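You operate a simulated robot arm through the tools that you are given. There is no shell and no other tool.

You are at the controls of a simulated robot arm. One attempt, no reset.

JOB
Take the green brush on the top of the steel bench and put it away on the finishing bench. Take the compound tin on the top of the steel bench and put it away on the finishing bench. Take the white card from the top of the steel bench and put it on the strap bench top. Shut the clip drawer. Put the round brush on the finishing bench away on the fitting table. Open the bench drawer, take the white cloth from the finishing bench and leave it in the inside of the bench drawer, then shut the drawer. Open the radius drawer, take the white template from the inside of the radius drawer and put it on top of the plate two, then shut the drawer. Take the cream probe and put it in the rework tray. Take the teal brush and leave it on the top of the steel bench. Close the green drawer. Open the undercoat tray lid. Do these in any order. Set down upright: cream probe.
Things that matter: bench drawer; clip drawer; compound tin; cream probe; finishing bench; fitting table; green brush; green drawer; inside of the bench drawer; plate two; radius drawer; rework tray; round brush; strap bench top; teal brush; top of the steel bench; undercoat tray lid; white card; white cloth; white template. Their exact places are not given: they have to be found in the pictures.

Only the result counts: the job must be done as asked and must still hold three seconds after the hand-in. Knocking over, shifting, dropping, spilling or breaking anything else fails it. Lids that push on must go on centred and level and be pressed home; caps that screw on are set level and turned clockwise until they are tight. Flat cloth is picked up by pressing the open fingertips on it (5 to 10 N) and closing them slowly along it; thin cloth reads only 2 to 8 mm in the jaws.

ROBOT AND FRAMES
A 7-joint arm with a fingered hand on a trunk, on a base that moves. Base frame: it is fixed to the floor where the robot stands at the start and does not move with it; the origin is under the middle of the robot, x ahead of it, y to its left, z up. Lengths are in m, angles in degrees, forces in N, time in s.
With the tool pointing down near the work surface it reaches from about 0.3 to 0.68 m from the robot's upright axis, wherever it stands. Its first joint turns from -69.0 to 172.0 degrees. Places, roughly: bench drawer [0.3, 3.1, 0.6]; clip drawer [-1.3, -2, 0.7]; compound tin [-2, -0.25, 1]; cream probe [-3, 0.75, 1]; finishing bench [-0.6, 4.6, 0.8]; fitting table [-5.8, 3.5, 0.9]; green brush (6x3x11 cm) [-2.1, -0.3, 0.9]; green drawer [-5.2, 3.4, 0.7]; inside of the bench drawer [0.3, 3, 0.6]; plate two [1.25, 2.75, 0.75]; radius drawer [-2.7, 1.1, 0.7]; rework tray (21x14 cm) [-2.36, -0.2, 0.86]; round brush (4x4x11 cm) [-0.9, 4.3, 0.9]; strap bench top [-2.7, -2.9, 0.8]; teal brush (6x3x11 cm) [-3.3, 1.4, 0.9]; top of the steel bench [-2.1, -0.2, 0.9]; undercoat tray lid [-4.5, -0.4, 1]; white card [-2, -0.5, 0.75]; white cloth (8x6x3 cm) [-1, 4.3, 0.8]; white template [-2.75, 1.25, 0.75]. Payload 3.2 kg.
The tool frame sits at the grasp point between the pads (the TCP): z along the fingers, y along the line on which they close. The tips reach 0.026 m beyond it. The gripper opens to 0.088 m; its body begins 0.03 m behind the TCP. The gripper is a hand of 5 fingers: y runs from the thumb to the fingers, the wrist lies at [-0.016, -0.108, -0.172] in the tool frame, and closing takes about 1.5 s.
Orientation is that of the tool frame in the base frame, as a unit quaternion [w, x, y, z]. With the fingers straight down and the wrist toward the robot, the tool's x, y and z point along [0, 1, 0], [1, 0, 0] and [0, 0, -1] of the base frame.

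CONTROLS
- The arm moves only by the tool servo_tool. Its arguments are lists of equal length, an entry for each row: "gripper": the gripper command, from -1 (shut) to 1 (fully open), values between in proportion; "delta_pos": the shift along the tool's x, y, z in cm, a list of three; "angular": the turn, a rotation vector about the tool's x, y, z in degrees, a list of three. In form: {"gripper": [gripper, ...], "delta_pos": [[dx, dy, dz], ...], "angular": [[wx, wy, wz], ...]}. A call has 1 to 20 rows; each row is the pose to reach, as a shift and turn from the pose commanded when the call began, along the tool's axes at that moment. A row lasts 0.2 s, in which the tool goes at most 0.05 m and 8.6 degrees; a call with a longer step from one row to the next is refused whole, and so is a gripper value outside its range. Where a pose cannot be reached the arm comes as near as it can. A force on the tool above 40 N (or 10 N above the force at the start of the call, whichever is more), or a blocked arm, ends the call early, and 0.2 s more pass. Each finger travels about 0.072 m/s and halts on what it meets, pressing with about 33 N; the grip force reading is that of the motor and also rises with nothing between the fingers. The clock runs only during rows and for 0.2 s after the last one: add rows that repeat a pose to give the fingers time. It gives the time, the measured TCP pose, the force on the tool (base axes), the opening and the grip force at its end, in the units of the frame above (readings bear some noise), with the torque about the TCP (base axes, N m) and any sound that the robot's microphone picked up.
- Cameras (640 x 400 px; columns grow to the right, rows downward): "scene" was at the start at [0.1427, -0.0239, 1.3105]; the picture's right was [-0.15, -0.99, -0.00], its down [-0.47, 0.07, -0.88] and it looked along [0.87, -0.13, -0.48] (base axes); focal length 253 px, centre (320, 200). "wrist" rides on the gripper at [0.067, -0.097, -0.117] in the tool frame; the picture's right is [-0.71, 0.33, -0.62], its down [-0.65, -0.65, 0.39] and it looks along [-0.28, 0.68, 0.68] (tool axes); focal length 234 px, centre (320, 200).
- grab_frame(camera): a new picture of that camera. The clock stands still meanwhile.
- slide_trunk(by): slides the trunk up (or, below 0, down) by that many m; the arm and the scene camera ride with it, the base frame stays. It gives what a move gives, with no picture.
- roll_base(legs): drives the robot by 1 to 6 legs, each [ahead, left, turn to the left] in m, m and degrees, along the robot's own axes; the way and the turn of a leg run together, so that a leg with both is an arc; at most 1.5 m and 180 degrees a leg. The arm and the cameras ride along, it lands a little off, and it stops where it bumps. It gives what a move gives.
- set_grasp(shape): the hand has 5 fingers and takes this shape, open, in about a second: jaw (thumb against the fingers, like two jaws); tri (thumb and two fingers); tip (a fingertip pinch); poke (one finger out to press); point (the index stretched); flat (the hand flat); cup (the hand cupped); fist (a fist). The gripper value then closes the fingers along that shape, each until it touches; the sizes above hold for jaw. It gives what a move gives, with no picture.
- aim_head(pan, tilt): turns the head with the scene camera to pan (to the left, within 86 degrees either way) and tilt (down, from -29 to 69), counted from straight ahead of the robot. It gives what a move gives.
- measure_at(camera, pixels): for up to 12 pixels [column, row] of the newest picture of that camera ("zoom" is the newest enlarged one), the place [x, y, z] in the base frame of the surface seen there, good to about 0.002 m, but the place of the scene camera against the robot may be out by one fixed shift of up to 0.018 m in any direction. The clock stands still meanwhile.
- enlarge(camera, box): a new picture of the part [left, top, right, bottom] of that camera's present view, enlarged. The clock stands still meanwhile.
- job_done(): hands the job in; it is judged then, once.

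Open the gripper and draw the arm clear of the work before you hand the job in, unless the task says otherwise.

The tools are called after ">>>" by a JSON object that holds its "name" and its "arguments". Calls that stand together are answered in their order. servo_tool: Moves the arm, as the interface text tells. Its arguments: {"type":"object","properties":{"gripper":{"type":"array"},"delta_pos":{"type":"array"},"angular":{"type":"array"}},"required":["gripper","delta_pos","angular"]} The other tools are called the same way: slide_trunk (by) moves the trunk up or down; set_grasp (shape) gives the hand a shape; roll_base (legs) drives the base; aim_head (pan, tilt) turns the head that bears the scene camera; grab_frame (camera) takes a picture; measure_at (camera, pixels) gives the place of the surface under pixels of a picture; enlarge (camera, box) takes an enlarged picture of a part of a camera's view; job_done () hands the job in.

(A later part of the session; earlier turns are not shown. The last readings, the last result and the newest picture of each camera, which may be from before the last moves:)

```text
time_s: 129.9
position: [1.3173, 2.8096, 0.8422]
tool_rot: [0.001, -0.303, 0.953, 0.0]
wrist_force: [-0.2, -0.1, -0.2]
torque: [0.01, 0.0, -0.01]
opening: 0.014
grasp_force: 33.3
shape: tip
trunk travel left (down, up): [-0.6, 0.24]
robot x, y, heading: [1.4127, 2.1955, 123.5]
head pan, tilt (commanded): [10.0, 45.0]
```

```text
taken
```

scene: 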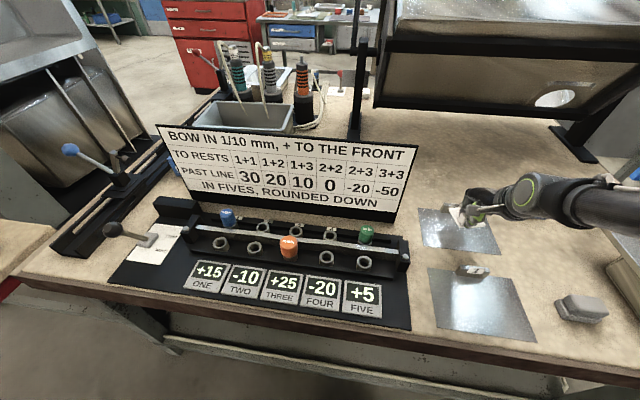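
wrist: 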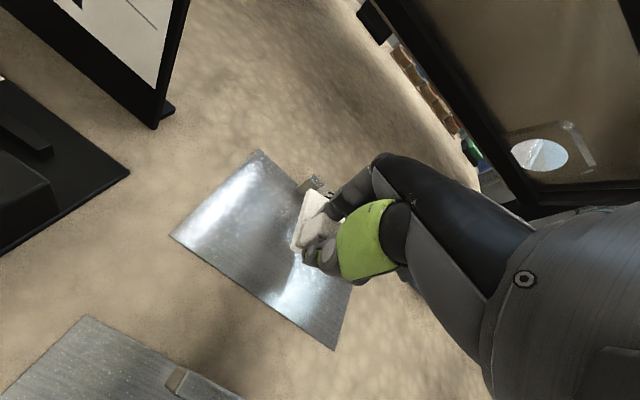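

The template hovers over plate 2 with the tag just behind it. I'll enlarge to see the gap to the tag.

>>> {"name": "enlarge", "arguments": {"camera": "wrist", "box": [240, 140, 400, 300]}}

>>> {"name": "measure_at", "arguments": {"camera": "wrist", "pixels": [[258, 152], [172, 235], [334, 348], [312, 185], [320, 178], [293, 245], [308, 193], [250, 230], [300, 255]]}}

>>> {"name": "enlarge", "arguments": {"camera": "scene", "box": [400, 170, 560, 290]}}

```text
2.50 times, centred on (320, 220) of wrist
```

zoom: 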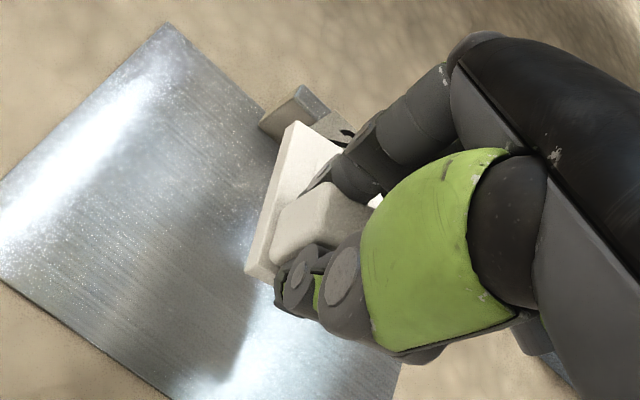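

```text
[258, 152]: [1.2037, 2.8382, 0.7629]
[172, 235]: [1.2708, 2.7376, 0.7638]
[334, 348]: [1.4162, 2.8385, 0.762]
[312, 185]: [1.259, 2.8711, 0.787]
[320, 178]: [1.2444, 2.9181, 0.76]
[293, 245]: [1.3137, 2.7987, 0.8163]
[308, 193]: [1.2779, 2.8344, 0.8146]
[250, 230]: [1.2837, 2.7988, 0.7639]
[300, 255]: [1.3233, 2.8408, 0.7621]
```

```text
3.33 times, centred on (480, 230) of scene
```

zoom: 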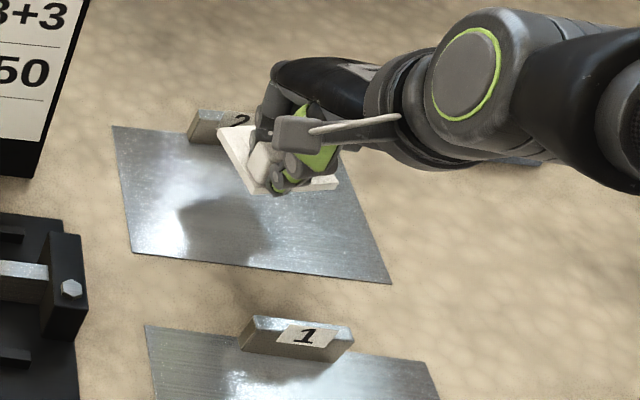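

The gap to the tag is about 4 cm, and the template's underside is ~3.5 cm below the TCP. I'll go down 4.4 cm and read the contact force.

>>> {"name": "servo_tool", "arguments": {"gripper": [-1, -1, -1, -1], "delta_pos": [[0, 0, 2], [0, 0, 3.6], [0, 0, 4.4], [0, 0, 4.4]], "angular": [[0, 0, 0], [0, 0, 0], [0, 0, 0], [0, 0, 0]]}}

>>> {"name": "enlarge", "arguments": {"camera": "wrist", "box": [240, 140, 400, 300]}}

```text
time_s: 130.9
position: [1.3162, 2.8092, 0.8076]
tool_rot: [-0.001, -0.302, 0.953, 0.011]
wrist_force: [2.7, 3.5, 35.3]
torque: [0.48, 0.57, -0.07]
opening: 0.0132
grasp_force: 32.9
shape: tip
trunk travel left (down, up): [-0.6, 0.24]
robot x, y, heading: [1.4152, 2.1987, 123.4]
head pan, tilt (commanded): [10.0, 45.0]
```

```text
2.50 times, centred on (320, 220) of wrist
```

zoom: 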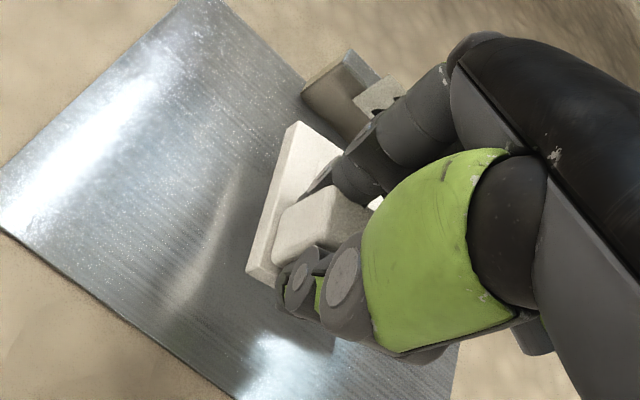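

Contact is firm at TCP z 0.8076 (35 N). I'll ease up 0.9 cm to unload it, then open slowly.

>>> {"name": "servo_tool", "arguments": {"gripper": [-1, -1], "delta_pos": [[0, 0, -0.9], [0, 0, -0.9]], "angular": [[0, 0, 0], [0, 0, 0]]}}

>>> {"name": "grab_frame", "arguments": {"camera": "wrist"}}

>>> {"name": "enlarge", "arguments": {"camera": "scene", "box": [400, 170, 560, 290]}}

```text
time_s: 131.5
position: [1.3175, 2.8085, 0.8086]
tool_rot: [-0.001, -0.304, 0.953, -0.001]
wrist_force: [-0.2, 2.0, 12.9]
torque: [0.26, 0.37, -0.05]
opening: 0.0132
grasp_force: 32.8
shape: tip
trunk travel left (down, up): [-0.6, 0.24]
robot x, y, heading: [1.4122, 2.2002, 123.4]
head pan, tilt (commanded): [10.0, 45.0]
```

```text
taken
```

wrist: 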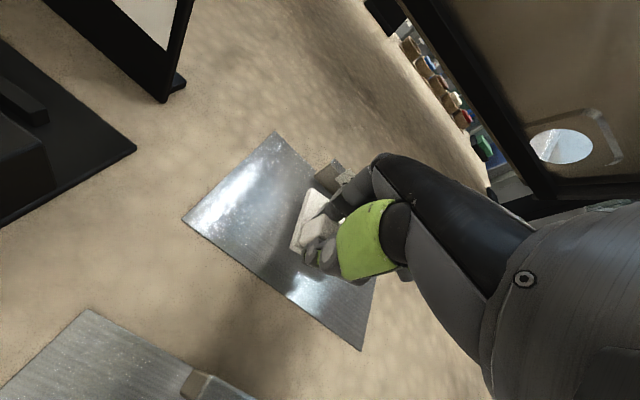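

```text
3.33 times, centred on (480, 230) of scene
```

zoom: 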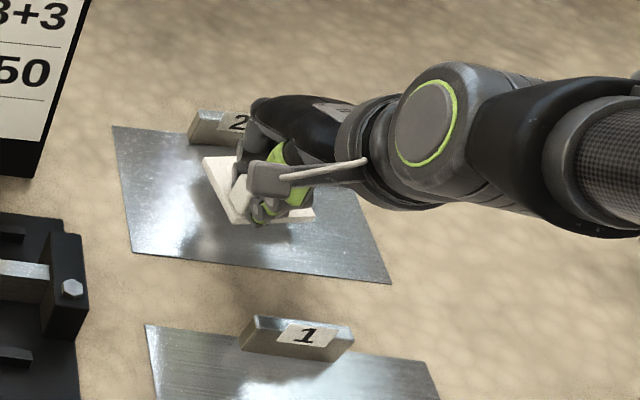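

The force is down to 13 N. I'll check the template's tilt by measuring points on its plate before I release.

>>> {"name": "measure_at", "arguments": {"camera": "wrist", "pixels": [[294, 247], [302, 225], [312, 198], [320, 195], [280, 240], [335, 168], [312, 192]]}}

>>> {"name": "enlarge", "arguments": {"camera": "wrist", "box": [270, 170, 370, 280]}}

```text
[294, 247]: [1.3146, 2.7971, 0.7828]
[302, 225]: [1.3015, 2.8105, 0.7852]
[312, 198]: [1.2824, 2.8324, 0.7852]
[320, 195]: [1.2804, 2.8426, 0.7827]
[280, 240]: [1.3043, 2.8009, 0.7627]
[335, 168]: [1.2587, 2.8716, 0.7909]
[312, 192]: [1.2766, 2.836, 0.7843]
```

```text
3.64 times, centred on (320, 225) of wrist
```

zoom: 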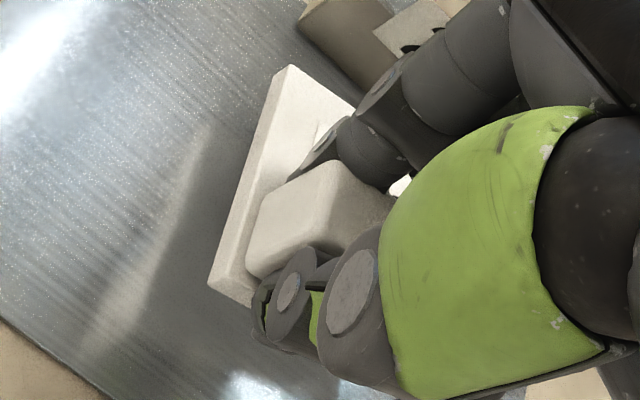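

The template tilts ~15° (left edge 1.3 cm high, right edge touching), so it will pivot flat on release. I'll open the pinch gradually and then rise.

>>> {"name": "servo_tool", "arguments": {"gripper": [-0.7, -0.68, -0.64, -0.6, -0.55, -0.5, -0.45, -0.4, -0.35, -0.3], "delta_pos": [[0, 0, 0.2], [0, 0, 0.3], [0, 0, 0.3], [0, 0, 0.3], [0, 0, 0.3], [0, 0, 0.3], [0, 0, 0.3], [0, 0, 0.3], [0, 0, 0.3], [0, 0, 0.3]], "angular": [[0, 0, 0], [0, 0, 0], [0, 0, 0], [0, 0, 0], [0, 0, 0], [0, 0, 0], [0, 0, 0], [0, 0, 0], [0, 0, 0], [0, 0, 0]]}}

>>> {"name": "enlarge", "arguments": {"camera": "wrist", "box": [240, 140, 400, 300]}}

```text
time_s: 133.7
position: [1.3175, 2.8058, 0.8093]
tool_rot: [0.0, -0.303, 0.953, 0.002]
wrist_force: [-0.2, -2.6, 20.1]
torque: [0.23, 0.34, 0.03]
opening: 0.0265
grasp_force: 0.0
shape: tip
trunk travel left (down, up): [-0.6, 0.24]
robot x, y, heading: [1.4171, 2.1997, 123.3]
head pan, tilt (commanded): [10.0, 45.0]
```

```text
2.50 times, centred on (320, 220) of wrist
```

zoom: 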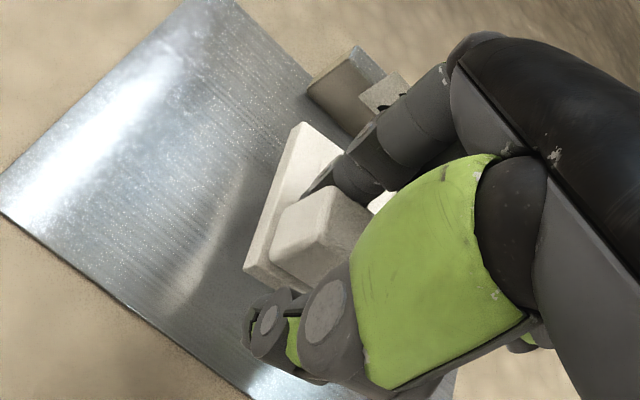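

The thumb has let go, but a fingertip still presses down with ~20 N. I'll open a little more and rise straight up.

>>> {"name": "servo_tool", "arguments": {"gripper": [-0.2, -0.1, 0, 0.1, 0.1, 0.1, 0.1], "delta_pos": [[0, 0, -0.5], [0, 0, -1.0], [0, 0, -2], [0, 0, -3.5], [0, 0, -6], [0, 0, -10], [0, 0, -10]], "angular": [[0, 0, 0], [0, 0, 0], [0, 0, 0], [0, 0, 0], [0, 0, 0], [0, 0, 0], [0, 0, 0]]}}

>>> {"name": "grab_frame", "arguments": {"camera": "wrist"}}

>>> {"name": "enlarge", "arguments": {"camera": "scene", "box": [400, 170, 560, 290]}}

```text
time_s: 135.3
position: [1.3163, 2.8084, 0.9067]
tool_rot: [0.0, -0.303, 0.953, -0.001]
wrist_force: [-0.1, 0.0, -0.2]
torque: [-0.01, 0.04, 0.03]
opening: 0.0478
grasp_force: 0.0
shape: tip
trunk travel left (down, up): [-0.6, 0.24]
robot x, y, heading: [1.4165, 2.1975, 123.3]
head pan, tilt (commanded): [10.0, 45.0]
```

```text
taken
```

wrist: 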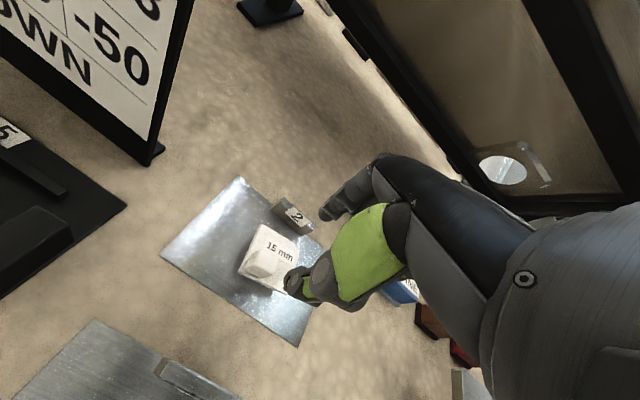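

```text
3.33 times, centred on (480, 230) of scene
```

zoom: 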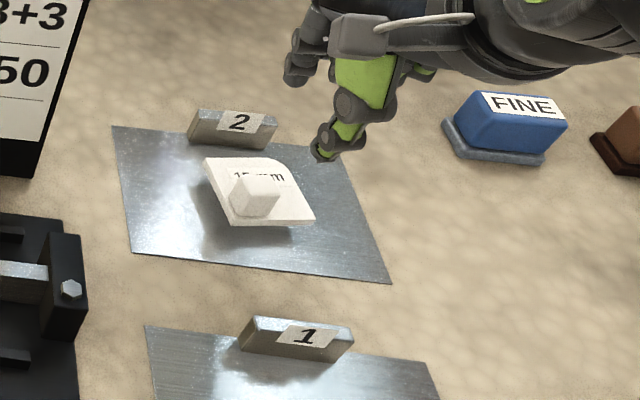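

The template stays on plate 2, but its shadow suggests a tilt. I'll measure its surface at several points.

>>> {"name": "enlarge", "arguments": {"camera": "wrist", "box": [200, 190, 320, 320]}}

>>> {"name": "measure_at", "arguments": {"camera": "wrist", "pixels": [[241, 268], [264, 227], [297, 243], [282, 288], [275, 250], [258, 262], [247, 268], [225, 250], [290, 255], [270, 235]]}}

```text
3.08 times, centred on (260, 255) of wrist
```

zoom: 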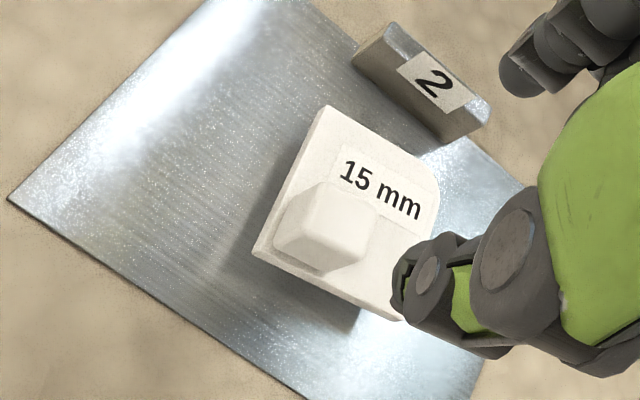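

```text
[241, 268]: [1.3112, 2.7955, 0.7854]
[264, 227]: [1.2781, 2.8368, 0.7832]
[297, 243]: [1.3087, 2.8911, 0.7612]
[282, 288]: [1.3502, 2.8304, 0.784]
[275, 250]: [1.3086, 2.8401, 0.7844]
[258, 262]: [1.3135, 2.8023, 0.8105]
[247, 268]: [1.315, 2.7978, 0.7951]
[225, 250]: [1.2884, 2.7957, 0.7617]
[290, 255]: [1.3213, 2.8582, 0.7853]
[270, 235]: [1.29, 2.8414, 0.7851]
```

All points read z≈0.785, so it lies level and at rest on plate 2. I'll raise the hand, draw it back, and look for a way round the right end of this bench.

>>> {"name": "servo_tool", "arguments": {"gripper": [0.1, 0.1, 0.1, 0.1, 0.1, 0.1, 0.1, 0.1, 0.1], "delta_pos": [[0, 0, -4.5], [0, 0, -9], [0, 0, -13.5], [0, 0, -18], [0, -4, -20], [0, -8, -20], [0, -12, -20], [0, -16, -20], [0, -16, -20]], "angular": [[0, 0, 0], [0, 0, 0], [0, 0, 0], [0, 0, 0], [0, 0, 0], [0, 0, 0], [0, 0, 0], [0, 0, 0], [0, 0, 0]]}}

>>> {"name": "slide_trunk", "arguments": {"by": 0.2}}

>>> {"name": "roll_base", "arguments": {"legs": [[-0.3, 0, 0], [0, 0, -50]]}}

>>> {"name": "aim_head", "arguments": {"pan": 15, "tilt": 25}}

>>> {"name": "grab_frame", "arguments": {"camera": "scene"}}

```text
time_s: 137.3
position: [1.4176, 2.7077, 1.1158]
tool_rot: [0.001, -0.304, 0.953, -0.001]
wrist_force: [0.3, 0.0, 0.1]
torque: [-0.03, -0.02, -0.02]
opening: 0.0479
grasp_force: 0.0
shape: tip
out of reach, approached as far as the arm can: row 7, 8, 9
trunk travel left (down, up): [-0.6, 0.24]
robot x, y, heading: [1.4151, 2.1993, 123.4]
head pan, tilt (commanded): [10.0, 45.0]
```

```text
time_s: 139.5
position: [1.4171, 2.7093, 1.3162]
tool_rot: [-0.001, -0.303, 0.953, 0.0]
wrist_force: [-1.0, -0.6, -0.4]
torque: [-0.02, 0.02, 0.0]
opening: 0.048
grasp_force: 0.0
shape: tip
trunk travel left (down, up): [-0.8, 0.04]
robot x, y, heading: [1.4134, 2.2012, 123.5]
head pan, tilt (commanded): [10.0, 45.0]
```

```text
time_s: 143.8
position: [1.9757, 2.2694, 1.3161]
tool_rot: [0.0, 0.129, 0.992, -0.001]
wrist_force: [0.5, -0.4, 0.1]
torque: [-0.02, -0.03, -0.03]
opening: 0.048
grasp_force: 0.0
shape: tip
trunk travel left (down, up): [-0.8, 0.04]
robot x, y, heading: [1.5806, 1.9483, 73.4]
head pan, tilt (commanded): [10.0, 45.0]
```

```text
time_s: 144.7
position: [1.9767, 2.2691, 1.3157]
tool_rot: [-0.001, 0.131, 0.991, 0.0]
wrist_force: [0.4, 0.1, -0.4]
torque: [-0.03, -0.02, 0.02]
opening: 0.0479
grasp_force: 0.1
shape: tip
trunk travel left (down, up): [-0.8, 0.04]
robot x, y, heading: [1.5824, 1.9472, 73.1]
head pan, tilt (commanded): [15.0, 25.0]
```

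```text
taken
```

scene: 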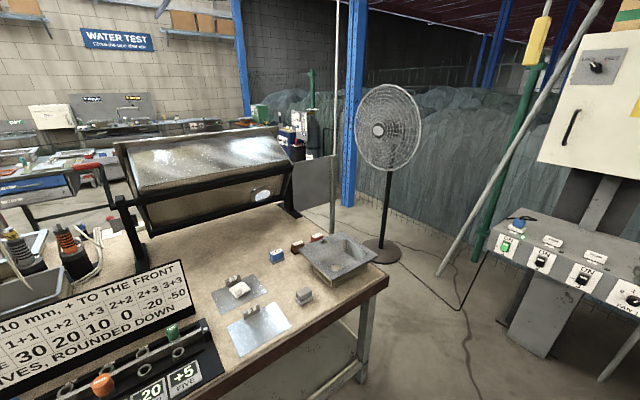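

There's a gap between the bench end at (388,280) and the fan base at (382,250). I'll measure the passage.

>>> {"name": "measure_at", "arguments": {"camera": "scene", "pixels": [[382, 250], [366, 252], [362, 375], [386, 275], [332, 232], [345, 205], [310, 195], [437, 275], [300, 215], [395, 255], [440, 235], [305, 170]]}}

>>> {"name": "enlarge", "arguments": {"camera": "scene", "box": [240, 80, 480, 300]}}

```text
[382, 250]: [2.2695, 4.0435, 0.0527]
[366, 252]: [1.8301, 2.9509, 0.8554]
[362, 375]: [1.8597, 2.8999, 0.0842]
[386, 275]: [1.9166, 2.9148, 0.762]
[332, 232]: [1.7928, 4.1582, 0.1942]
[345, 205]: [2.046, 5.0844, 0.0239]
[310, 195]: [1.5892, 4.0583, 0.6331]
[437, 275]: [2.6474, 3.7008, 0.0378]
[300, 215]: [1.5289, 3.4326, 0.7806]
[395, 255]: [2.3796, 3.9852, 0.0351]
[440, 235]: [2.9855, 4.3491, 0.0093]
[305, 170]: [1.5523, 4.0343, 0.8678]
```

```text
1.82 times, centred on (360, 190) of scene
```

zoom: 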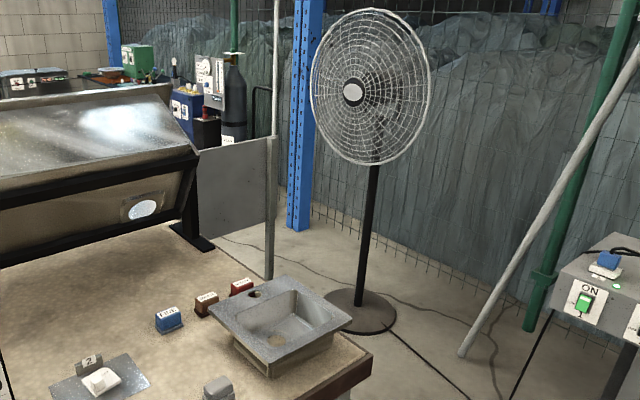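

I need more of the surroundings before choosing a route. I'll measure the control stand on the right and look left behind the bench.

>>> {"name": "measure_at", "arguments": {"camera": "scene", "pixels": [[520, 340], [500, 240], [560, 260], [605, 360], [60, 240], [100, 200], [40, 200], [130, 130]]}}

>>> {"name": "aim_head", "arguments": {"pan": 60, "tilt": 15}}

>>> {"name": "grab_frame", "arguments": {"camera": "scene"}}

>>> {"name": "enlarge", "arguments": {"camera": "scene", "box": [240, 60, 560, 260]}}

```text
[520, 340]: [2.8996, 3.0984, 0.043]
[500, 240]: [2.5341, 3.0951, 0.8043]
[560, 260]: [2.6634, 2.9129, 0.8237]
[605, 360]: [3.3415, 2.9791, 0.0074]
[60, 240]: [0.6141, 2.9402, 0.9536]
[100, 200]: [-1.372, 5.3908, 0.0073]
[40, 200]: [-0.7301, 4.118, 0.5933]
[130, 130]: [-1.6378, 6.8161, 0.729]
```

```text
time_s: 145.8
position: [1.976, 2.269, 1.316]
tool_rot: [0.0, 0.13, 0.992, -0.001]
wrist_force: [-0.7, -0.3, 1.0]
torque: [0.0, 0.01, -0.01]
opening: 0.0481
grasp_force: 0.0
shape: tip
trunk travel left (down, up): [-0.8, 0.04]
robot x, y, heading: [1.5822, 1.9513, 73.1]
head pan, tilt (commanded): [60.0, 15.0]
```

```text
taken
```

scene: 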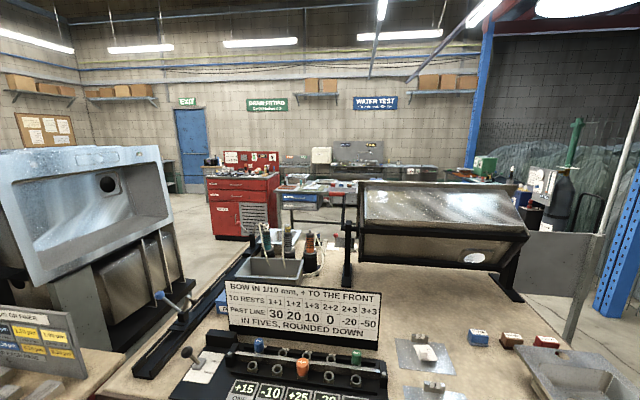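

```text
2.00 times, centred on (400, 160) of scene
```

zoom: 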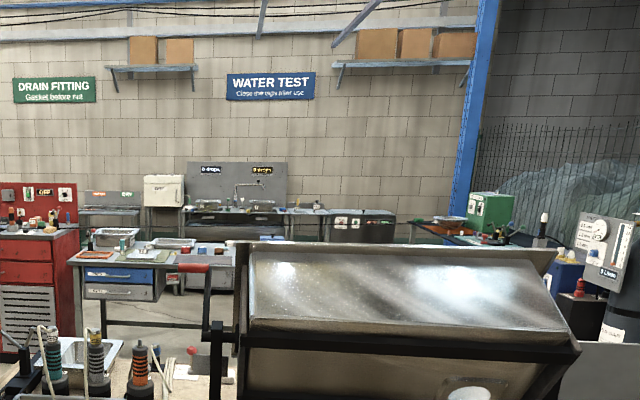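

The finishing bench is behind this one near (-0.7,4.1), and a panel narrows the east end, so I'll take the west route and close the radius drawer on the way. I'll drive back round the red table toward the aisle.

>>> {"name": "roll_base", "arguments": {"legs": [[-0.718, 0.127, 0], [0, 0, 127], [1.167, 0.427, 0], [1.055, -0.171, 0], [0, 0, 15]]}}

>>> {"name": "aim_head", "arguments": {"pan": 0, "tilt": 30}}

>>> {"name": "grab_frame", "arguments": {"camera": "scene"}}

```text
time_s: 166.8
position: [-1.2466, 0.3091, 1.3158]
tool_rot: [0.0, 0.892, -0.452, 0.001]
wrist_force: [-1.3, -1.0, 0.9]
torque: [-0.01, 0.0, 0.01]
opening: 0.0479
grasp_force: 0.0
shape: tip
trunk travel left (down, up): [-0.8, 0.04]
robot x, y, heading: [-0.7388, 0.3149, -145.7]
head pan, tilt (commanded): [60.0, 15.0]
```

```text
time_s: 168.1
position: [-1.2473, 0.3091, 1.3149]
tool_rot: [0.0, 0.892, -0.453, 0.001]
wrist_force: [-0.4, 1.0, -0.8]
torque: [0.0, 0.0, 0.01]
opening: 0.048
grasp_force: 0.1
shape: tip
trunk travel left (down, up): [-0.8, 0.04]
robot x, y, heading: [-0.7375, 0.3158, -145.6]
head pan, tilt (commanded): [0.0, 30.0]
```

```text
taken
```

scene: 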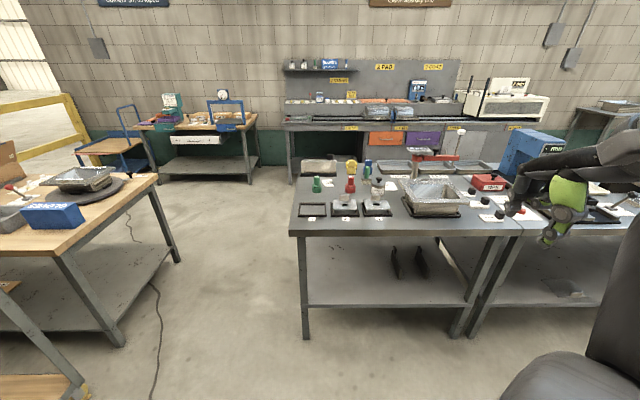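

The robot is back at the aisle's mouth. I'll strafe right along the bench to the spot in front of the open radius drawer.

>>> {"name": "roll_base", "arguments": {"legs": [[0.0, -0.9, 0], [0.2, -0.84, 0]]}}

>>> {"name": "set_grasp", "arguments": {"shape": "jaw"}}

>>> {"name": "aim_head", "arguments": {"pan": 15, "tilt": 45}}

>>> {"name": "grab_frame", "arguments": {"camera": "scene"}}

>>> {"name": "grab_frame", "arguments": {"camera": "wrist"}}

```text
time_s: 177.0
position: [-2.379, 1.6267, 1.3155]
tool_rot: [0.0, 0.892, -0.452, 0.001]
wrist_force: [0.3, 0.2, 0.2]
torque: [-0.01, 0.02, 0.02]
opening: 0.0478
grasp_force: 0.0
shape: tip
trunk travel left (down, up): [-0.8, 0.04]
robot x, y, heading: [-1.8731, 1.6298, -145.8]
head pan, tilt (commanded): [0.0, 30.0]
```

```text
time_s: 177.9
position: [-2.3795, 1.6273, 1.3157]
tool_rot: [-0.002, 0.892, -0.452, 0.001]
wrist_force: [-0.3, 0.2, 0.1]
torque: [0.0, -0.03, -0.01]
opening: 0.088
grasp_force: 0.1
shape: jaw
trunk travel left (down, up): [-0.8, 0.04]
robot x, y, heading: [-1.8697, 1.6307, -145.6]
head pan, tilt (commanded): [0.0, 30.0]
```

```text
time_s: 178.7
position: [-2.3795, 1.6273, 1.3154]
tool_rot: [0.0, 0.892, -0.452, 0.0]
wrist_force: [0.3, -0.5, -0.2]
torque: [0.0, -0.02, 0.0]
opening: 0.0877
grasp_force: 0.2
shape: jaw
trunk travel left (down, up): [-0.8, 0.04]
robot x, y, heading: [-1.8687, 1.6328, -145.8]
head pan, tilt (commanded): [15.0, 45.0]
```

```text
taken
```

scene: 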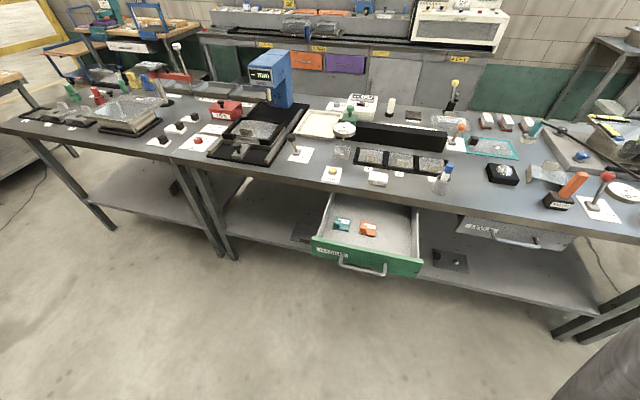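

```text
taken
```

wrist: 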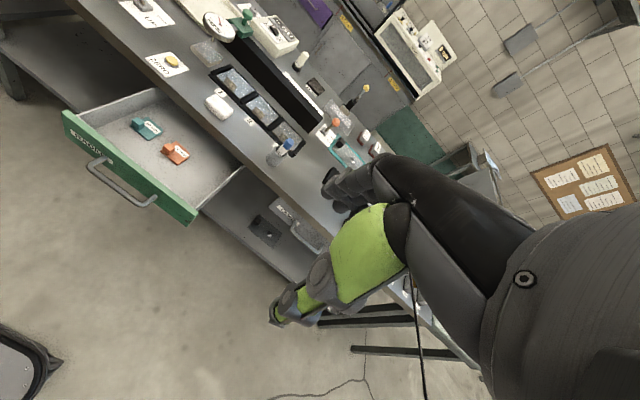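

The handle bar shows at wrist (88–152, 163–206). I'll measure it from here.

>>> {"name": "measure_at", "arguments": {"camera": "wrist", "pixels": [[92, 168], [105, 180], [118, 192], [135, 203], [148, 203], [98, 160], [130, 165], [155, 188]]}}

>>> {"name": "enlarge", "arguments": {"camera": "wrist", "box": [50, 90, 210, 230]}}

```text
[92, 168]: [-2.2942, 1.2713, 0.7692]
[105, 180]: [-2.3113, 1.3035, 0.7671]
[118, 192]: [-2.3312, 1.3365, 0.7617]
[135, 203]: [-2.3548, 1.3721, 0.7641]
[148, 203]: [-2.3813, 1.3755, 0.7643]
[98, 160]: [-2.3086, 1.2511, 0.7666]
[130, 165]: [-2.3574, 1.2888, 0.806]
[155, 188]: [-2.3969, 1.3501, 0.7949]
```

```text
2.86 times, centred on (130, 160) of wrist
```

zoom: 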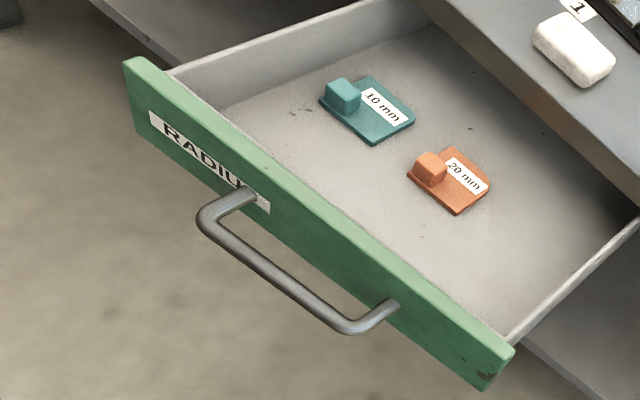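

The bar centre is (-2.3225,1.322,0.766), which is 0.55 ahead and centred on the robot. I'll shift the hand left 28 cm, pitch it 60° forward and lower the trunk.

>>> {"name": "servo_tool", "arguments": {"gripper": [0.2, 0.2, 0.2, 0.2, 0.2, 0.2, 0.2, 0.2, 0.2], "delta_pos": [[4.5, 0, 0], [9, 0, 0], [13.5, 0, 0], [18, 0, 0], [22.5, 0, 0], [26.5, 0, 0], [28.4, 0, 0], [28.4, 0, 0], [28.4, 0, 0]], "angular": [[-8, 0, 0], [-16, 0, 0], [-24, 0, 0], [-32, 0, 0], [-40, 0, 0], [-48, 0, 0], [-56, 0, 0], [-60, 0, 0], [-60, 0, 0]]}}

>>> {"name": "slide_trunk", "arguments": {"by": -0.4}}

>>> {"name": "grab_frame", "arguments": {"camera": "wrist"}}

>>> {"name": "grab_frame", "arguments": {"camera": "scene"}}

```text
time_s: 180.7
position: [-2.3869, 1.516, 1.1911]
tool_rot: [0.444, 0.775, -0.389, -0.226]
wrist_force: [0.0, -0.5, 0.3]
torque: [0.0, 0.0, -0.01]
opening: 0.0529
grasp_force: 0.2
shape: jaw
out of reach, approached as far as the arm can: row 1, 2, 3, 4, 5, 6, 7, 8, 9
trunk travel left (down, up): [-0.8, 0.04]
robot x, y, heading: [-1.87, 1.6346, -145.5]
head pan, tilt (commanded): [15.0, 45.0]
```

```text
time_s: 184.5
position: [-2.3891, 1.5178, 0.7906]
tool_rot: [0.446, 0.774, -0.389, -0.224]
wrist_force: [-0.6, 0.2, -1.0]
torque: [0.01, 0.01, 0.0]
opening: 0.0529
grasp_force: 0.1
shape: jaw
trunk travel left (down, up): [-0.4, 0.44]
robot x, y, heading: [-1.8689, 1.6349, -145.7]
head pan, tilt (commanded): [15.0, 45.0]
```

```text
taken
```

wrist: 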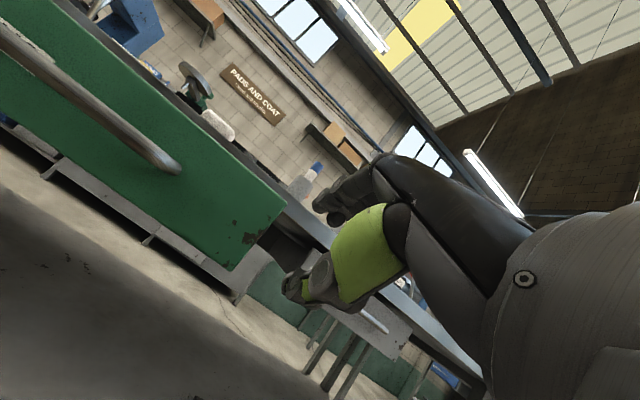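

```text
taken
```

scene: 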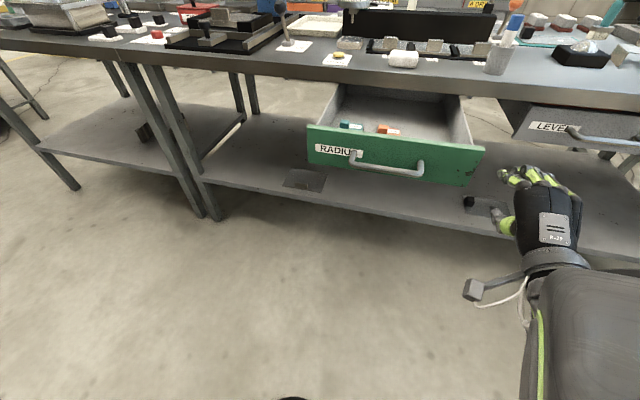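

The arm came short: the hand is at (-2.389,1.518,0.79), to the right of the drawer, since part of the sideways move was out of reach. I'll retract 8 cm first and see how the arm follows.

>>> {"name": "servo_tool", "arguments": {"gripper": [0.2, 0.2], "delta_pos": [[0, 0, 0], [0, 0, 0]], "angular": [[0, 0, 0], [0, 0, 0]]}}

```text
time_s: 185.1
position: [-2.3883, 1.5185, 0.7904]
tool_rot: [0.446, 0.775, -0.389, -0.223]
wrist_force: [0.9, -0.4, 0.5]
torque: [-0.01, 0.01, 0.0]
opening: 0.0531
grasp_force: 0.1
shape: jaw
trunk travel left (down, up): [-0.4, 0.44]
robot x, y, heading: [-1.8685, 1.6371, -145.6]
head pan, tilt (commanded): [15.0, 45.0]
```

The commanded pose follows the actual one. I'll move up 10 cm, back 4 cm and left 10 cm in small steps.

>>> {"name": "servo_tool", "arguments": {"gripper": [0.2, 0.2, 0.2, 0.2, 0.2], "delta_pos": [[0, 2.2, -2.8], [2, 4.4, -5.6], [4, 6.66, -8.46], [8, 6.66, -8.46], [10, 6.66, -8.46]], "angular": [[0, 0, 0], [0, 0, 0], [0, 0, 0], [0, 0, 0], [0, 0, 0]]}}

>>> {"name": "grab_frame", "arguments": {"camera": "scene"}}

```text
time_s: 186.3
position: [-2.388, 1.5178, 0.7926]
tool_rot: [0.447, 0.774, -0.388, -0.223]
wrist_force: [0.4, -0.3, 0.2]
torque: [-0.02, -0.01, -0.04]
opening: 0.053
grasp_force: 0.1
shape: jaw
out of reach, approached as far as the arm can: row 1, 2, 3, 4, 5
trunk travel left (down, up): [-0.4, 0.44]
robot x, y, heading: [-1.8704, 1.632, -145.7]
head pan, tilt (commanded): [15.0, 45.0]
```

```text
taken
```

scene: 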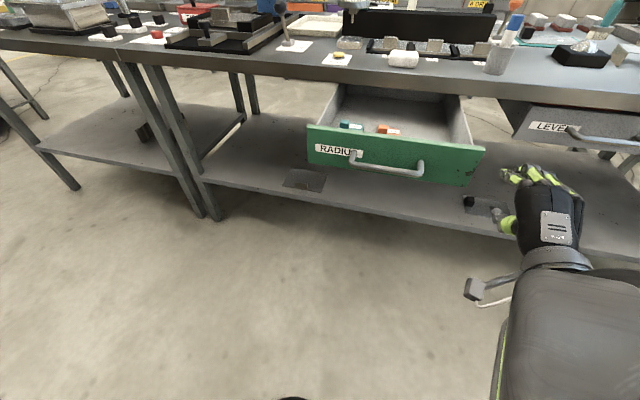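

The arm is stuck against a joint limit in this posture. I'll raise the trunk, turn the tool back to straight down, and shift left in that posture instead.

>>> {"name": "slide_trunk", "arguments": {"by": 0.3}}

>>> {"name": "servo_tool", "arguments": {"gripper": [0.2, 0.2, 0.2, 0.2, 0.2, 0.2, 0.2, 0.2, 0.2], "delta_pos": [[0, 0, 0], [0, 0, 0], [0, 0, 0], [0, 0, 0], [0, 0, 0], [0, 0, 0], [0, 0, 0], [0, 0, 0], [0, 0, 0]], "angular": [[8, 0, 0], [16, 0, 0], [24, 0, 0], [32, 0, 0], [40, 0, 0], [48, 0, 0], [56, 0, 0], [60, 0, 0], [60, 0, 0]]}}

>>> {"name": "servo_tool", "arguments": {"gripper": [0.2, 0.2, 0.2, 0.2, 0.2, 0.2, 0.2], "delta_pos": [[4, 0, 0], [8, 0, 0], [12, 0, 0], [16, 0, 0], [19, 0, 0], [20, 0, 0], [20, 0, 0]], "angular": [[0, 0, 0], [0, 0, 0], [0, 0, 0], [0, 0, 0], [0, 0, 0], [0, 0, 0], [0, 0, 0]]}}

>>> {"name": "grab_frame", "arguments": {"camera": "scene"}}

```text
time_s: 189.3
position: [-2.3883, 1.5187, 1.0927]
tool_rot: [0.447, 0.774, -0.389, -0.223]
wrist_force: [-0.3, -0.2, 0.3]
torque: [-0.03, 0.03, -0.04]
opening: 0.0525
grasp_force: 0.1
shape: jaw
trunk travel left (down, up): [-0.7, 0.14]
robot x, y, heading: [-1.8738, 1.6321, -145.8]
head pan, tilt (commanded): [15.0, 45.0]
```

```text
time_s: 191.3
position: [-2.3989, 1.518, 1.0926]
tool_rot: [-0.001, 0.894, -0.448, 0.001]
wrist_force: [0.3, -0.4, 1.1]
torque: [0.01, 0.0, -0.03]
opening: 0.0532
grasp_force: 0.1
shape: jaw
out of reach, approached as far as the arm can: row 1, 2, 3, 4, 5, 6, 7, 8, 9
trunk travel left (down, up): [-0.7, 0.14]
robot x, y, heading: [-1.8713, 1.6353, -145.9]
head pan, tilt (commanded): [15.0, 45.0]
```

```text
time_s: 192.9
position: [-2.3209, 1.3266, 1.0886]
tool_rot: [-0.002, 0.895, -0.447, -0.001]
wrist_force: [-0.6, 0.1, -1.1]
torque: [0.01, 0.03, 0.0]
opening: 0.0526
grasp_force: 0.1
shape: jaw
out of reach, approached as far as the arm can: row 1, 2, 3, 4, 5, 6, 7
trunk travel left (down, up): [-0.7, 0.14]
robot x, y, heading: [-1.8701, 1.6332, -145.8]
head pan, tilt (commanded): [15.0, 45.0]
```

```text
taken
```

scene: 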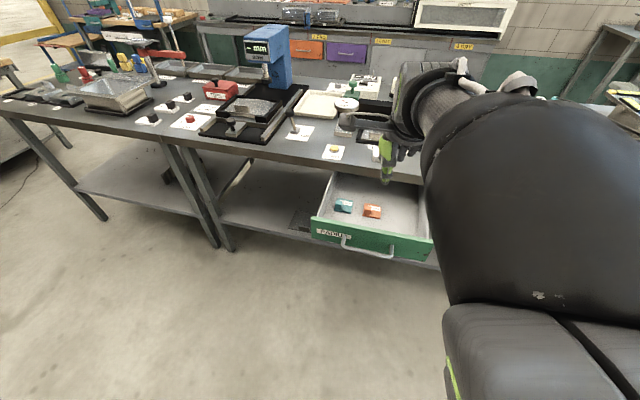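

The hand is now centred on the drawer again. I'll raise it 12 cm to get back near the starting posture and check that the arm moves freely.

>>> {"name": "servo_tool", "arguments": {"gripper": [0.2, 0.2, 0.2, 0.2, 0.2, 0.2], "delta_pos": [[0, 0, -3], [-2, 0, -6], [-4, 0, -9], [-6, 0, -12], [-8, 0, -12], [-8, 0, -12]], "angular": [[0, 0, 0], [0, 0, 0], [0, 0, 0], [0, 0, 0], [0, 0, 0], [0, 0, 0]]}}

>>> {"name": "grab_frame", "arguments": {"camera": "scene"}}

```text
time_s: 194.3
position: [-2.3683, 1.3889, 1.2082]
tool_rot: [-0.001, 0.894, -0.448, 0.0]
wrist_force: [-0.7, 0.7, -0.4]
torque: [-0.01, -0.02, -0.01]
opening: 0.0533
grasp_force: 0.1
shape: jaw
trunk travel left (down, up): [-0.7, 0.14]
robot x, y, heading: [-1.8675, 1.6328, -145.7]
head pan, tilt (commanded): [15.0, 45.0]
```

```text
taken
```

scene: 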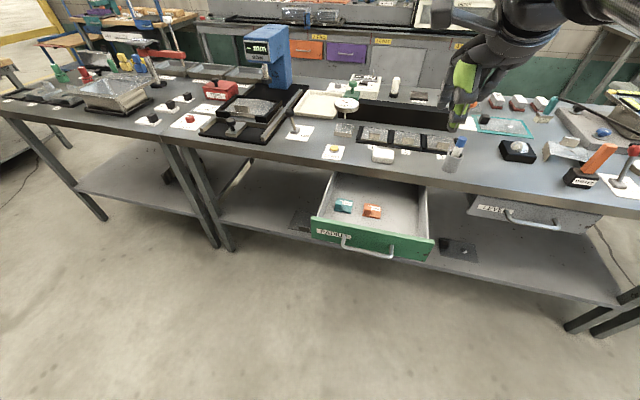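

The arm is back in its free posture. I'll repeat the first successful sequence: back 13 cm, left 8 cm, pitch 60° forward, then trunk down 0.3 m.

>>> {"name": "servo_tool", "arguments": {"gripper": [0.2, 0.2, 0.2, 0.2, 0.2, 0.2, 0.2, 0.2, 0.2, 0.2, 0.2, 0.2, 0.2], "delta_pos": [[2.1, -3.3, 0], [4.2, -6.6, 0], [6.3, -9.9, 0], [8.2, -13, 0], [8.2, -13, 0], [8.2, -13, 0], [8.2, -13, 0], [8.2, -13, 0], [8.2, -13, 0], [8.2, -13, 0], [8.2, -13, 0], [8.2, -13, 0], [8.2, -13, 0]], "angular": [[0, 0, 0], [0, 0, 0], [0, 0, 0], [0, 0, 0], [-8, 0, 0], [-16, 0, 0], [-24, 0, 0], [-32, 0, 0], [-40, 0, 0], [-48, 0, 0], [-56, 0, 0], [-60, 0, 0], [-60, 0, 0]]}}

>>> {"name": "slide_trunk", "arguments": {"by": -0.3}}

>>> {"name": "grab_frame", "arguments": {"camera": "wrist"}}

```text
time_s: 197.1
position: [-2.2165, 1.402, 1.2079]
tool_rot: [0.446, 0.775, -0.388, -0.222]
wrist_force: [0.0, -0.2, 0.3]
torque: [-0.01, 0.01, 0.01]
opening: 0.0529
grasp_force: 0.0
shape: jaw
trunk travel left (down, up): [-0.7, 0.14]
robot x, y, heading: [-1.8681, 1.6316, -145.5]
head pan, tilt (commanded): [15.0, 45.0]
```

```text
time_s: 200.1
position: [-2.2149, 1.4012, 0.9087]
tool_rot: [0.447, 0.774, -0.388, -0.224]
wrist_force: [-0.9, -0.5, 0.9]
torque: [0.02, 0.0, 0.02]
opening: 0.0528
grasp_force: 0.1
shape: jaw
trunk travel left (down, up): [-0.4, 0.44]
robot x, y, heading: [-1.8718, 1.6339, -145.4]
head pan, tilt (commanded): [15.0, 45.0]
```

```text
taken
```

wrist: 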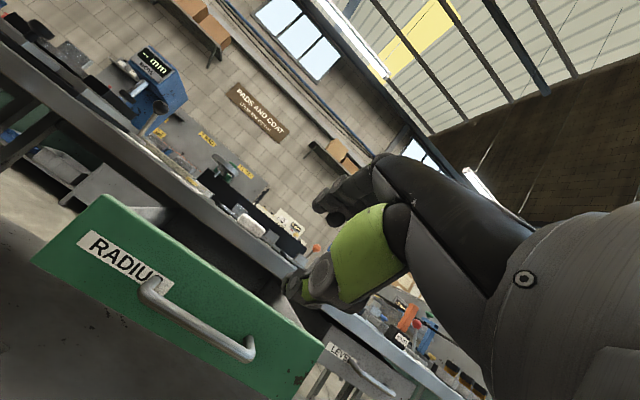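

The drawer front and bar are well in view, from (148,293) to (250,350). I'll measure the bar.

>>> {"name": "measure_at", "arguments": {"camera": "wrist", "pixels": [[150, 298], [170, 312], [195, 327], [220, 343], [243, 356], [250, 345], [155, 282], [200, 300]]}}

```text
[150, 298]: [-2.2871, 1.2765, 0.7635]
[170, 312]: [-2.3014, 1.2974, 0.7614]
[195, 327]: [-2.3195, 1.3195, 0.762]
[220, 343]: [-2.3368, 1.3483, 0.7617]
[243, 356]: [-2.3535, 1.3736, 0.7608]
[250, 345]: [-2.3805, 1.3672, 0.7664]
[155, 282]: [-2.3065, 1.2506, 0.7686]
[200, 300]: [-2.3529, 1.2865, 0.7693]
```

The bar is at tool offset (-0.2, -5.8, +18.9) cm. I'll line up, advance 17.7 cm, and close.

>>> {"name": "servo_tool", "arguments": {"gripper": [0.2, 0.2, 0.2, 0.2, 0.2, 0.2, 0.2], "delta_pos": [[-0.1, -3, 1], [-0.2, -5.8, 3], [-0.2, -5.8, 7], [-0.2, -5.8, 11], [-0.2, -5.8, 14.5], [-0.2, -5.8, 17.7], [-0.2, -5.8, 17.7]], "angular": [[0, -1, 0.6], [0, -2, 1.2], [0, -2, 1.2], [0, -2, 1.2], [0, -2, 1.2], [0, -2, 1.2], [0, -2, 1.2]]}}

>>> {"name": "servo_tool", "arguments": {"gripper": [-0.2, -0.6, -1, -1, -1, -1, -1], "delta_pos": [[0, 0, 0], [0, 0, 0], [0, 0, 0], [0, 0, 0], [0, 0, 0], [0, 0, 0], [0, 0, 0]], "angular": [[0, 0, 0], [0, 0, 0], [0, 0, 0], [0, 0, 0], [0, 0, 0], [0, 0, 0], [0, 0, 0]]}}

>>> {"name": "grab_frame", "arguments": {"camera": "wrist"}}

```text
time_s: 201.7
position: [-2.3156, 1.33, 0.7664]
tool_rot: [0.443, 0.766, -0.403, -0.232]
wrist_force: [-0.1, 0.2, 0.5]
torque: [-0.01, 0.0, 0.0]
opening: 0.0529
grasp_force: 0.1
shape: jaw
out of reach, approached as far as the arm can: row 1, 2, 3
trunk travel left (down, up): [-0.4, 0.44]
robot x, y, heading: [-1.8707, 1.6328, -145.8]
head pan, tilt (commanded): [15.0, 45.0]
```

```text
time_s: 203.3
position: [-2.3154, 1.3313, 0.7674]
tool_rot: [0.441, 0.767, -0.404, -0.232]
wrist_force: [0.6, -1.0, -0.9]
torque: [0.06, 0.02, 0.01]
opening: 0.0093
grasp_force: 33.0
shape: jaw
trunk travel left (down, up): [-0.4, 0.44]
robot x, y, heading: [-1.8714, 1.6318, -145.9]
head pan, tilt (commanded): [15.0, 45.0]
```

```text
taken
```

wrist: 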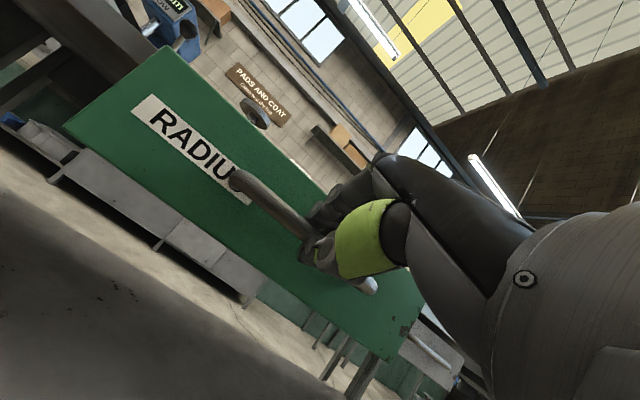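

The bar is gripped (opening 9 mm). I'll push the drawer in by rolling forward 17 cm.

>>> {"name": "roll_base", "arguments": {"legs": [[0.17, 0, 0]]}}

>>> {"name": "grab_frame", "arguments": {"camera": "scene"}}

```text
time_s: 204.8
position: [-2.4551, 1.2344, 0.768]
tool_rot: [0.441, 0.767, -0.405, -0.232]
wrist_force: [3.7, -3.6, -0.4]
torque: [0.03, 0.02, 0.12]
opening: 0.0088
grasp_force: 33.6
shape: jaw
trunk travel left (down, up): [-0.4, 0.44]
robot x, y, heading: [-2.0139, 1.535, -145.7]
head pan, tilt (commanded): [15.0, 45.0]
```

```text
taken
```

scene: 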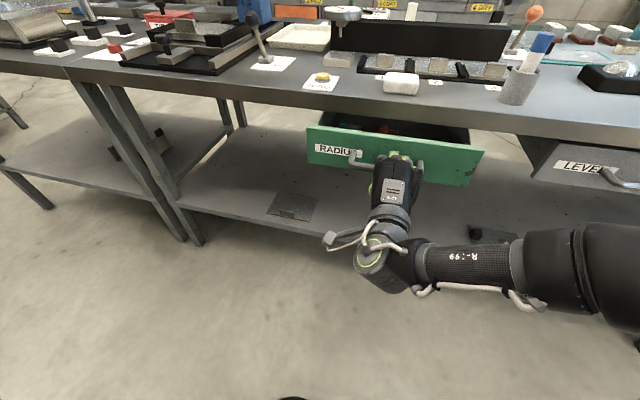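

About 7 cm remain. I'll push the rest with the arm until it stops against the bench.

>>> {"name": "servo_tool", "arguments": {"gripper": [-1, -1, -1, -1, -1, -1], "delta_pos": [[0, 1, 1.73], [0, 2, 3.46], [0, 3, 5.2], [0, 3.6, 6.2], [0, 4, 6.93], [0, 4, 6.93]], "angular": [[0, 0, 0], [0, 0, 0], [0, 0, 0], [0, 0, 0], [0, 0, 0], [0, 0, 0]]}}

>>> {"name": "enlarge", "arguments": {"camera": "scene", "box": [280, 70, 520, 230]}}

>>> {"name": "grab_frame", "arguments": {"camera": "wrist"}}

```text
time_s: 206.2
position: [-2.5201, 1.1902, 0.7656]
tool_rot: [0.44, 0.768, -0.403, -0.232]
wrist_force: [16.8, 6.2, -9.8]
torque: [0.17, -0.17, 0.09]
opening: 0.0084
grasp_force: 32.9
shape: jaw
trunk travel left (down, up): [-0.4, 0.44]
robot x, y, heading: [-2.0126, 1.5357, -145.8]
head pan, tilt (commanded): [15.0, 45.0]
```

```text
2.50 times, centred on (400, 150) of scene
```

zoom: 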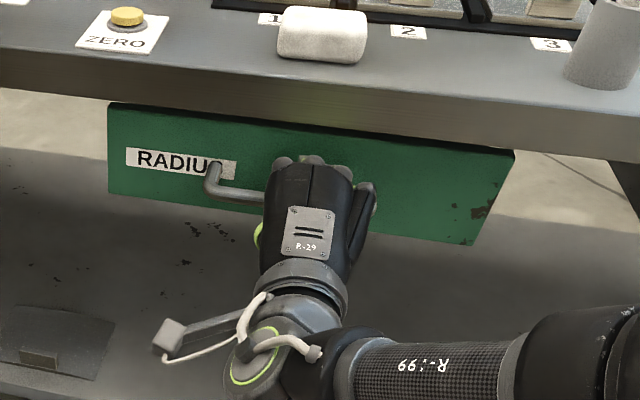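

```text
taken
```

wrist: 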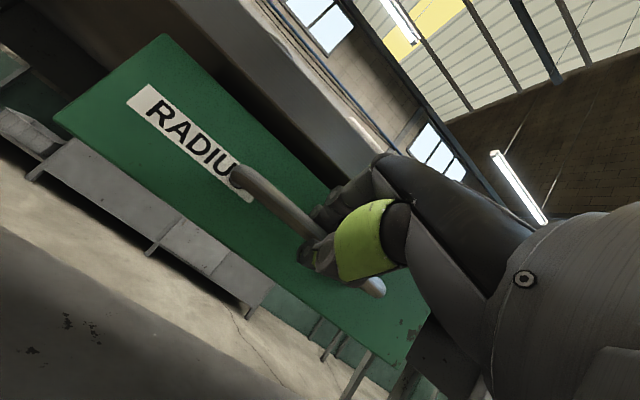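

The drawer met its stop with ~18 N. I'll check the front face's plane against the first measurement (n·p = -1.394).

>>> {"name": "measure_at", "arguments": {"camera": "wrist", "pixels": [[150, 180], [200, 120], [280, 260], [120, 130], [260, 215], [330, 150]]}}

```text
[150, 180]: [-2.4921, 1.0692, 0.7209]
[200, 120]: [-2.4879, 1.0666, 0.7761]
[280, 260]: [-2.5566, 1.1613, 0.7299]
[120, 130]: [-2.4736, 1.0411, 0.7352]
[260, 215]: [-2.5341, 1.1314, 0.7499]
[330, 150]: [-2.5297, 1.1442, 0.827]
```

The face is back at its shut plane (-1.394). I'll release the bar, back off and raise the hand.

>>> {"name": "servo_tool", "arguments": {"gripper": [-0.5, 0, 0.2, 0.2, 0.2, 0.2, 0.2, 0.2, 0.2, 0.2], "delta_pos": [[0, 0, 0], [0, 0, 0], [0, 0, 0], [0, 0, 0], [0, 0, -2], [0, 0, -5], [0, 0, -9], [0, 4, -11], [0, 8, -13], [0, 10, -13]], "angular": [[0, 0, 0], [0, 0, 0], [0, 0, 0], [0, 0, 0], [0, 0, 0], [0, 0, 0], [0, 0, 0], [0, 0, 0], [0, 0, 0], [0, 0, 0]]}}

>>> {"name": "slide_trunk", "arguments": {"by": 0.35}}

>>> {"name": "servo_tool", "arguments": {"gripper": [0.2, 0.2, 0.2, 0.2, 0.2, 0.2, 0.2, 0.2, 0.2], "delta_pos": [[0, 0, 0], [0, 0, 0], [0, 0, 0], [0, 0, 0], [0, 0, 0], [0, 0, 0], [0, 0, 0], [0, 0, 0], [0, 0, 0]], "angular": [[8, 0, 0], [16, 0, 0], [24, 0, 0], [32, 0, 0], [40, 0, 0], [48, 0, 0], [56, 0, 0], [60, 0, 0], [60, 0, 0]]}}

>>> {"name": "grab_frame", "arguments": {"camera": "scene"}}

```text
time_s: 208.3
position: [-2.4694, 1.2245, 0.9182]
tool_rot: [0.443, 0.766, -0.404, -0.233]
wrist_force: [0.2, -0.1, 0.9]
torque: [-0.01, -0.01, -0.02]
opening: 0.0526
grasp_force: 0.2
shape: jaw
trunk travel left (down, up): [-0.4, 0.44]
robot x, y, heading: [-2.013, 1.5369, -145.8]
head pan, tilt (commanded): [15.0, 45.0]
```

```text
time_s: 211.8
position: [-2.4698, 1.2244, 1.269]
tool_rot: [0.441, 0.766, -0.405, -0.233]
wrist_force: [-1.1, 0.4, 0.4]
torque: [0.01, 0.03, 0.03]
opening: 0.0523
grasp_force: 0.2
shape: jaw
trunk travel left (down, up): [-0.75, 0.09]
robot x, y, heading: [-2.0082, 1.5363, -145.5]
head pan, tilt (commanded): [15.0, 45.0]
```

```text
time_s: 213.8
position: [-2.4682, 1.2247, 1.2678]
tool_rot: [-0.002, 0.885, -0.466, 0.001]
wrist_force: [-0.5, 0.3, 0.2]
torque: [0.01, -0.03, -0.04]
opening: 0.0522
grasp_force: 0.1
shape: jaw
trunk travel left (down, up): [-0.75, 0.09]
robot x, y, heading: [-2.0117, 1.5324, -145.4]
head pan, tilt (commanded): [15.0, 45.0]
```

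```text
taken
```

scene: 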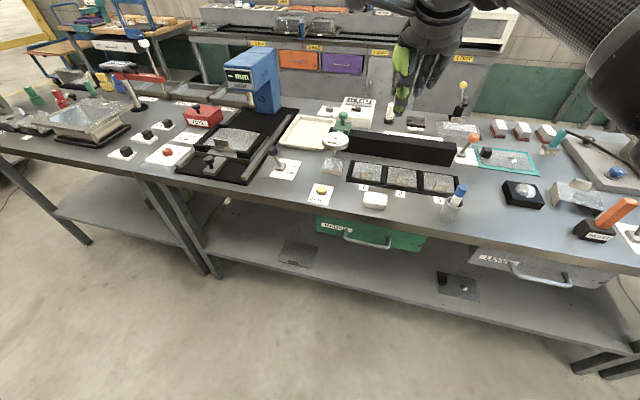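

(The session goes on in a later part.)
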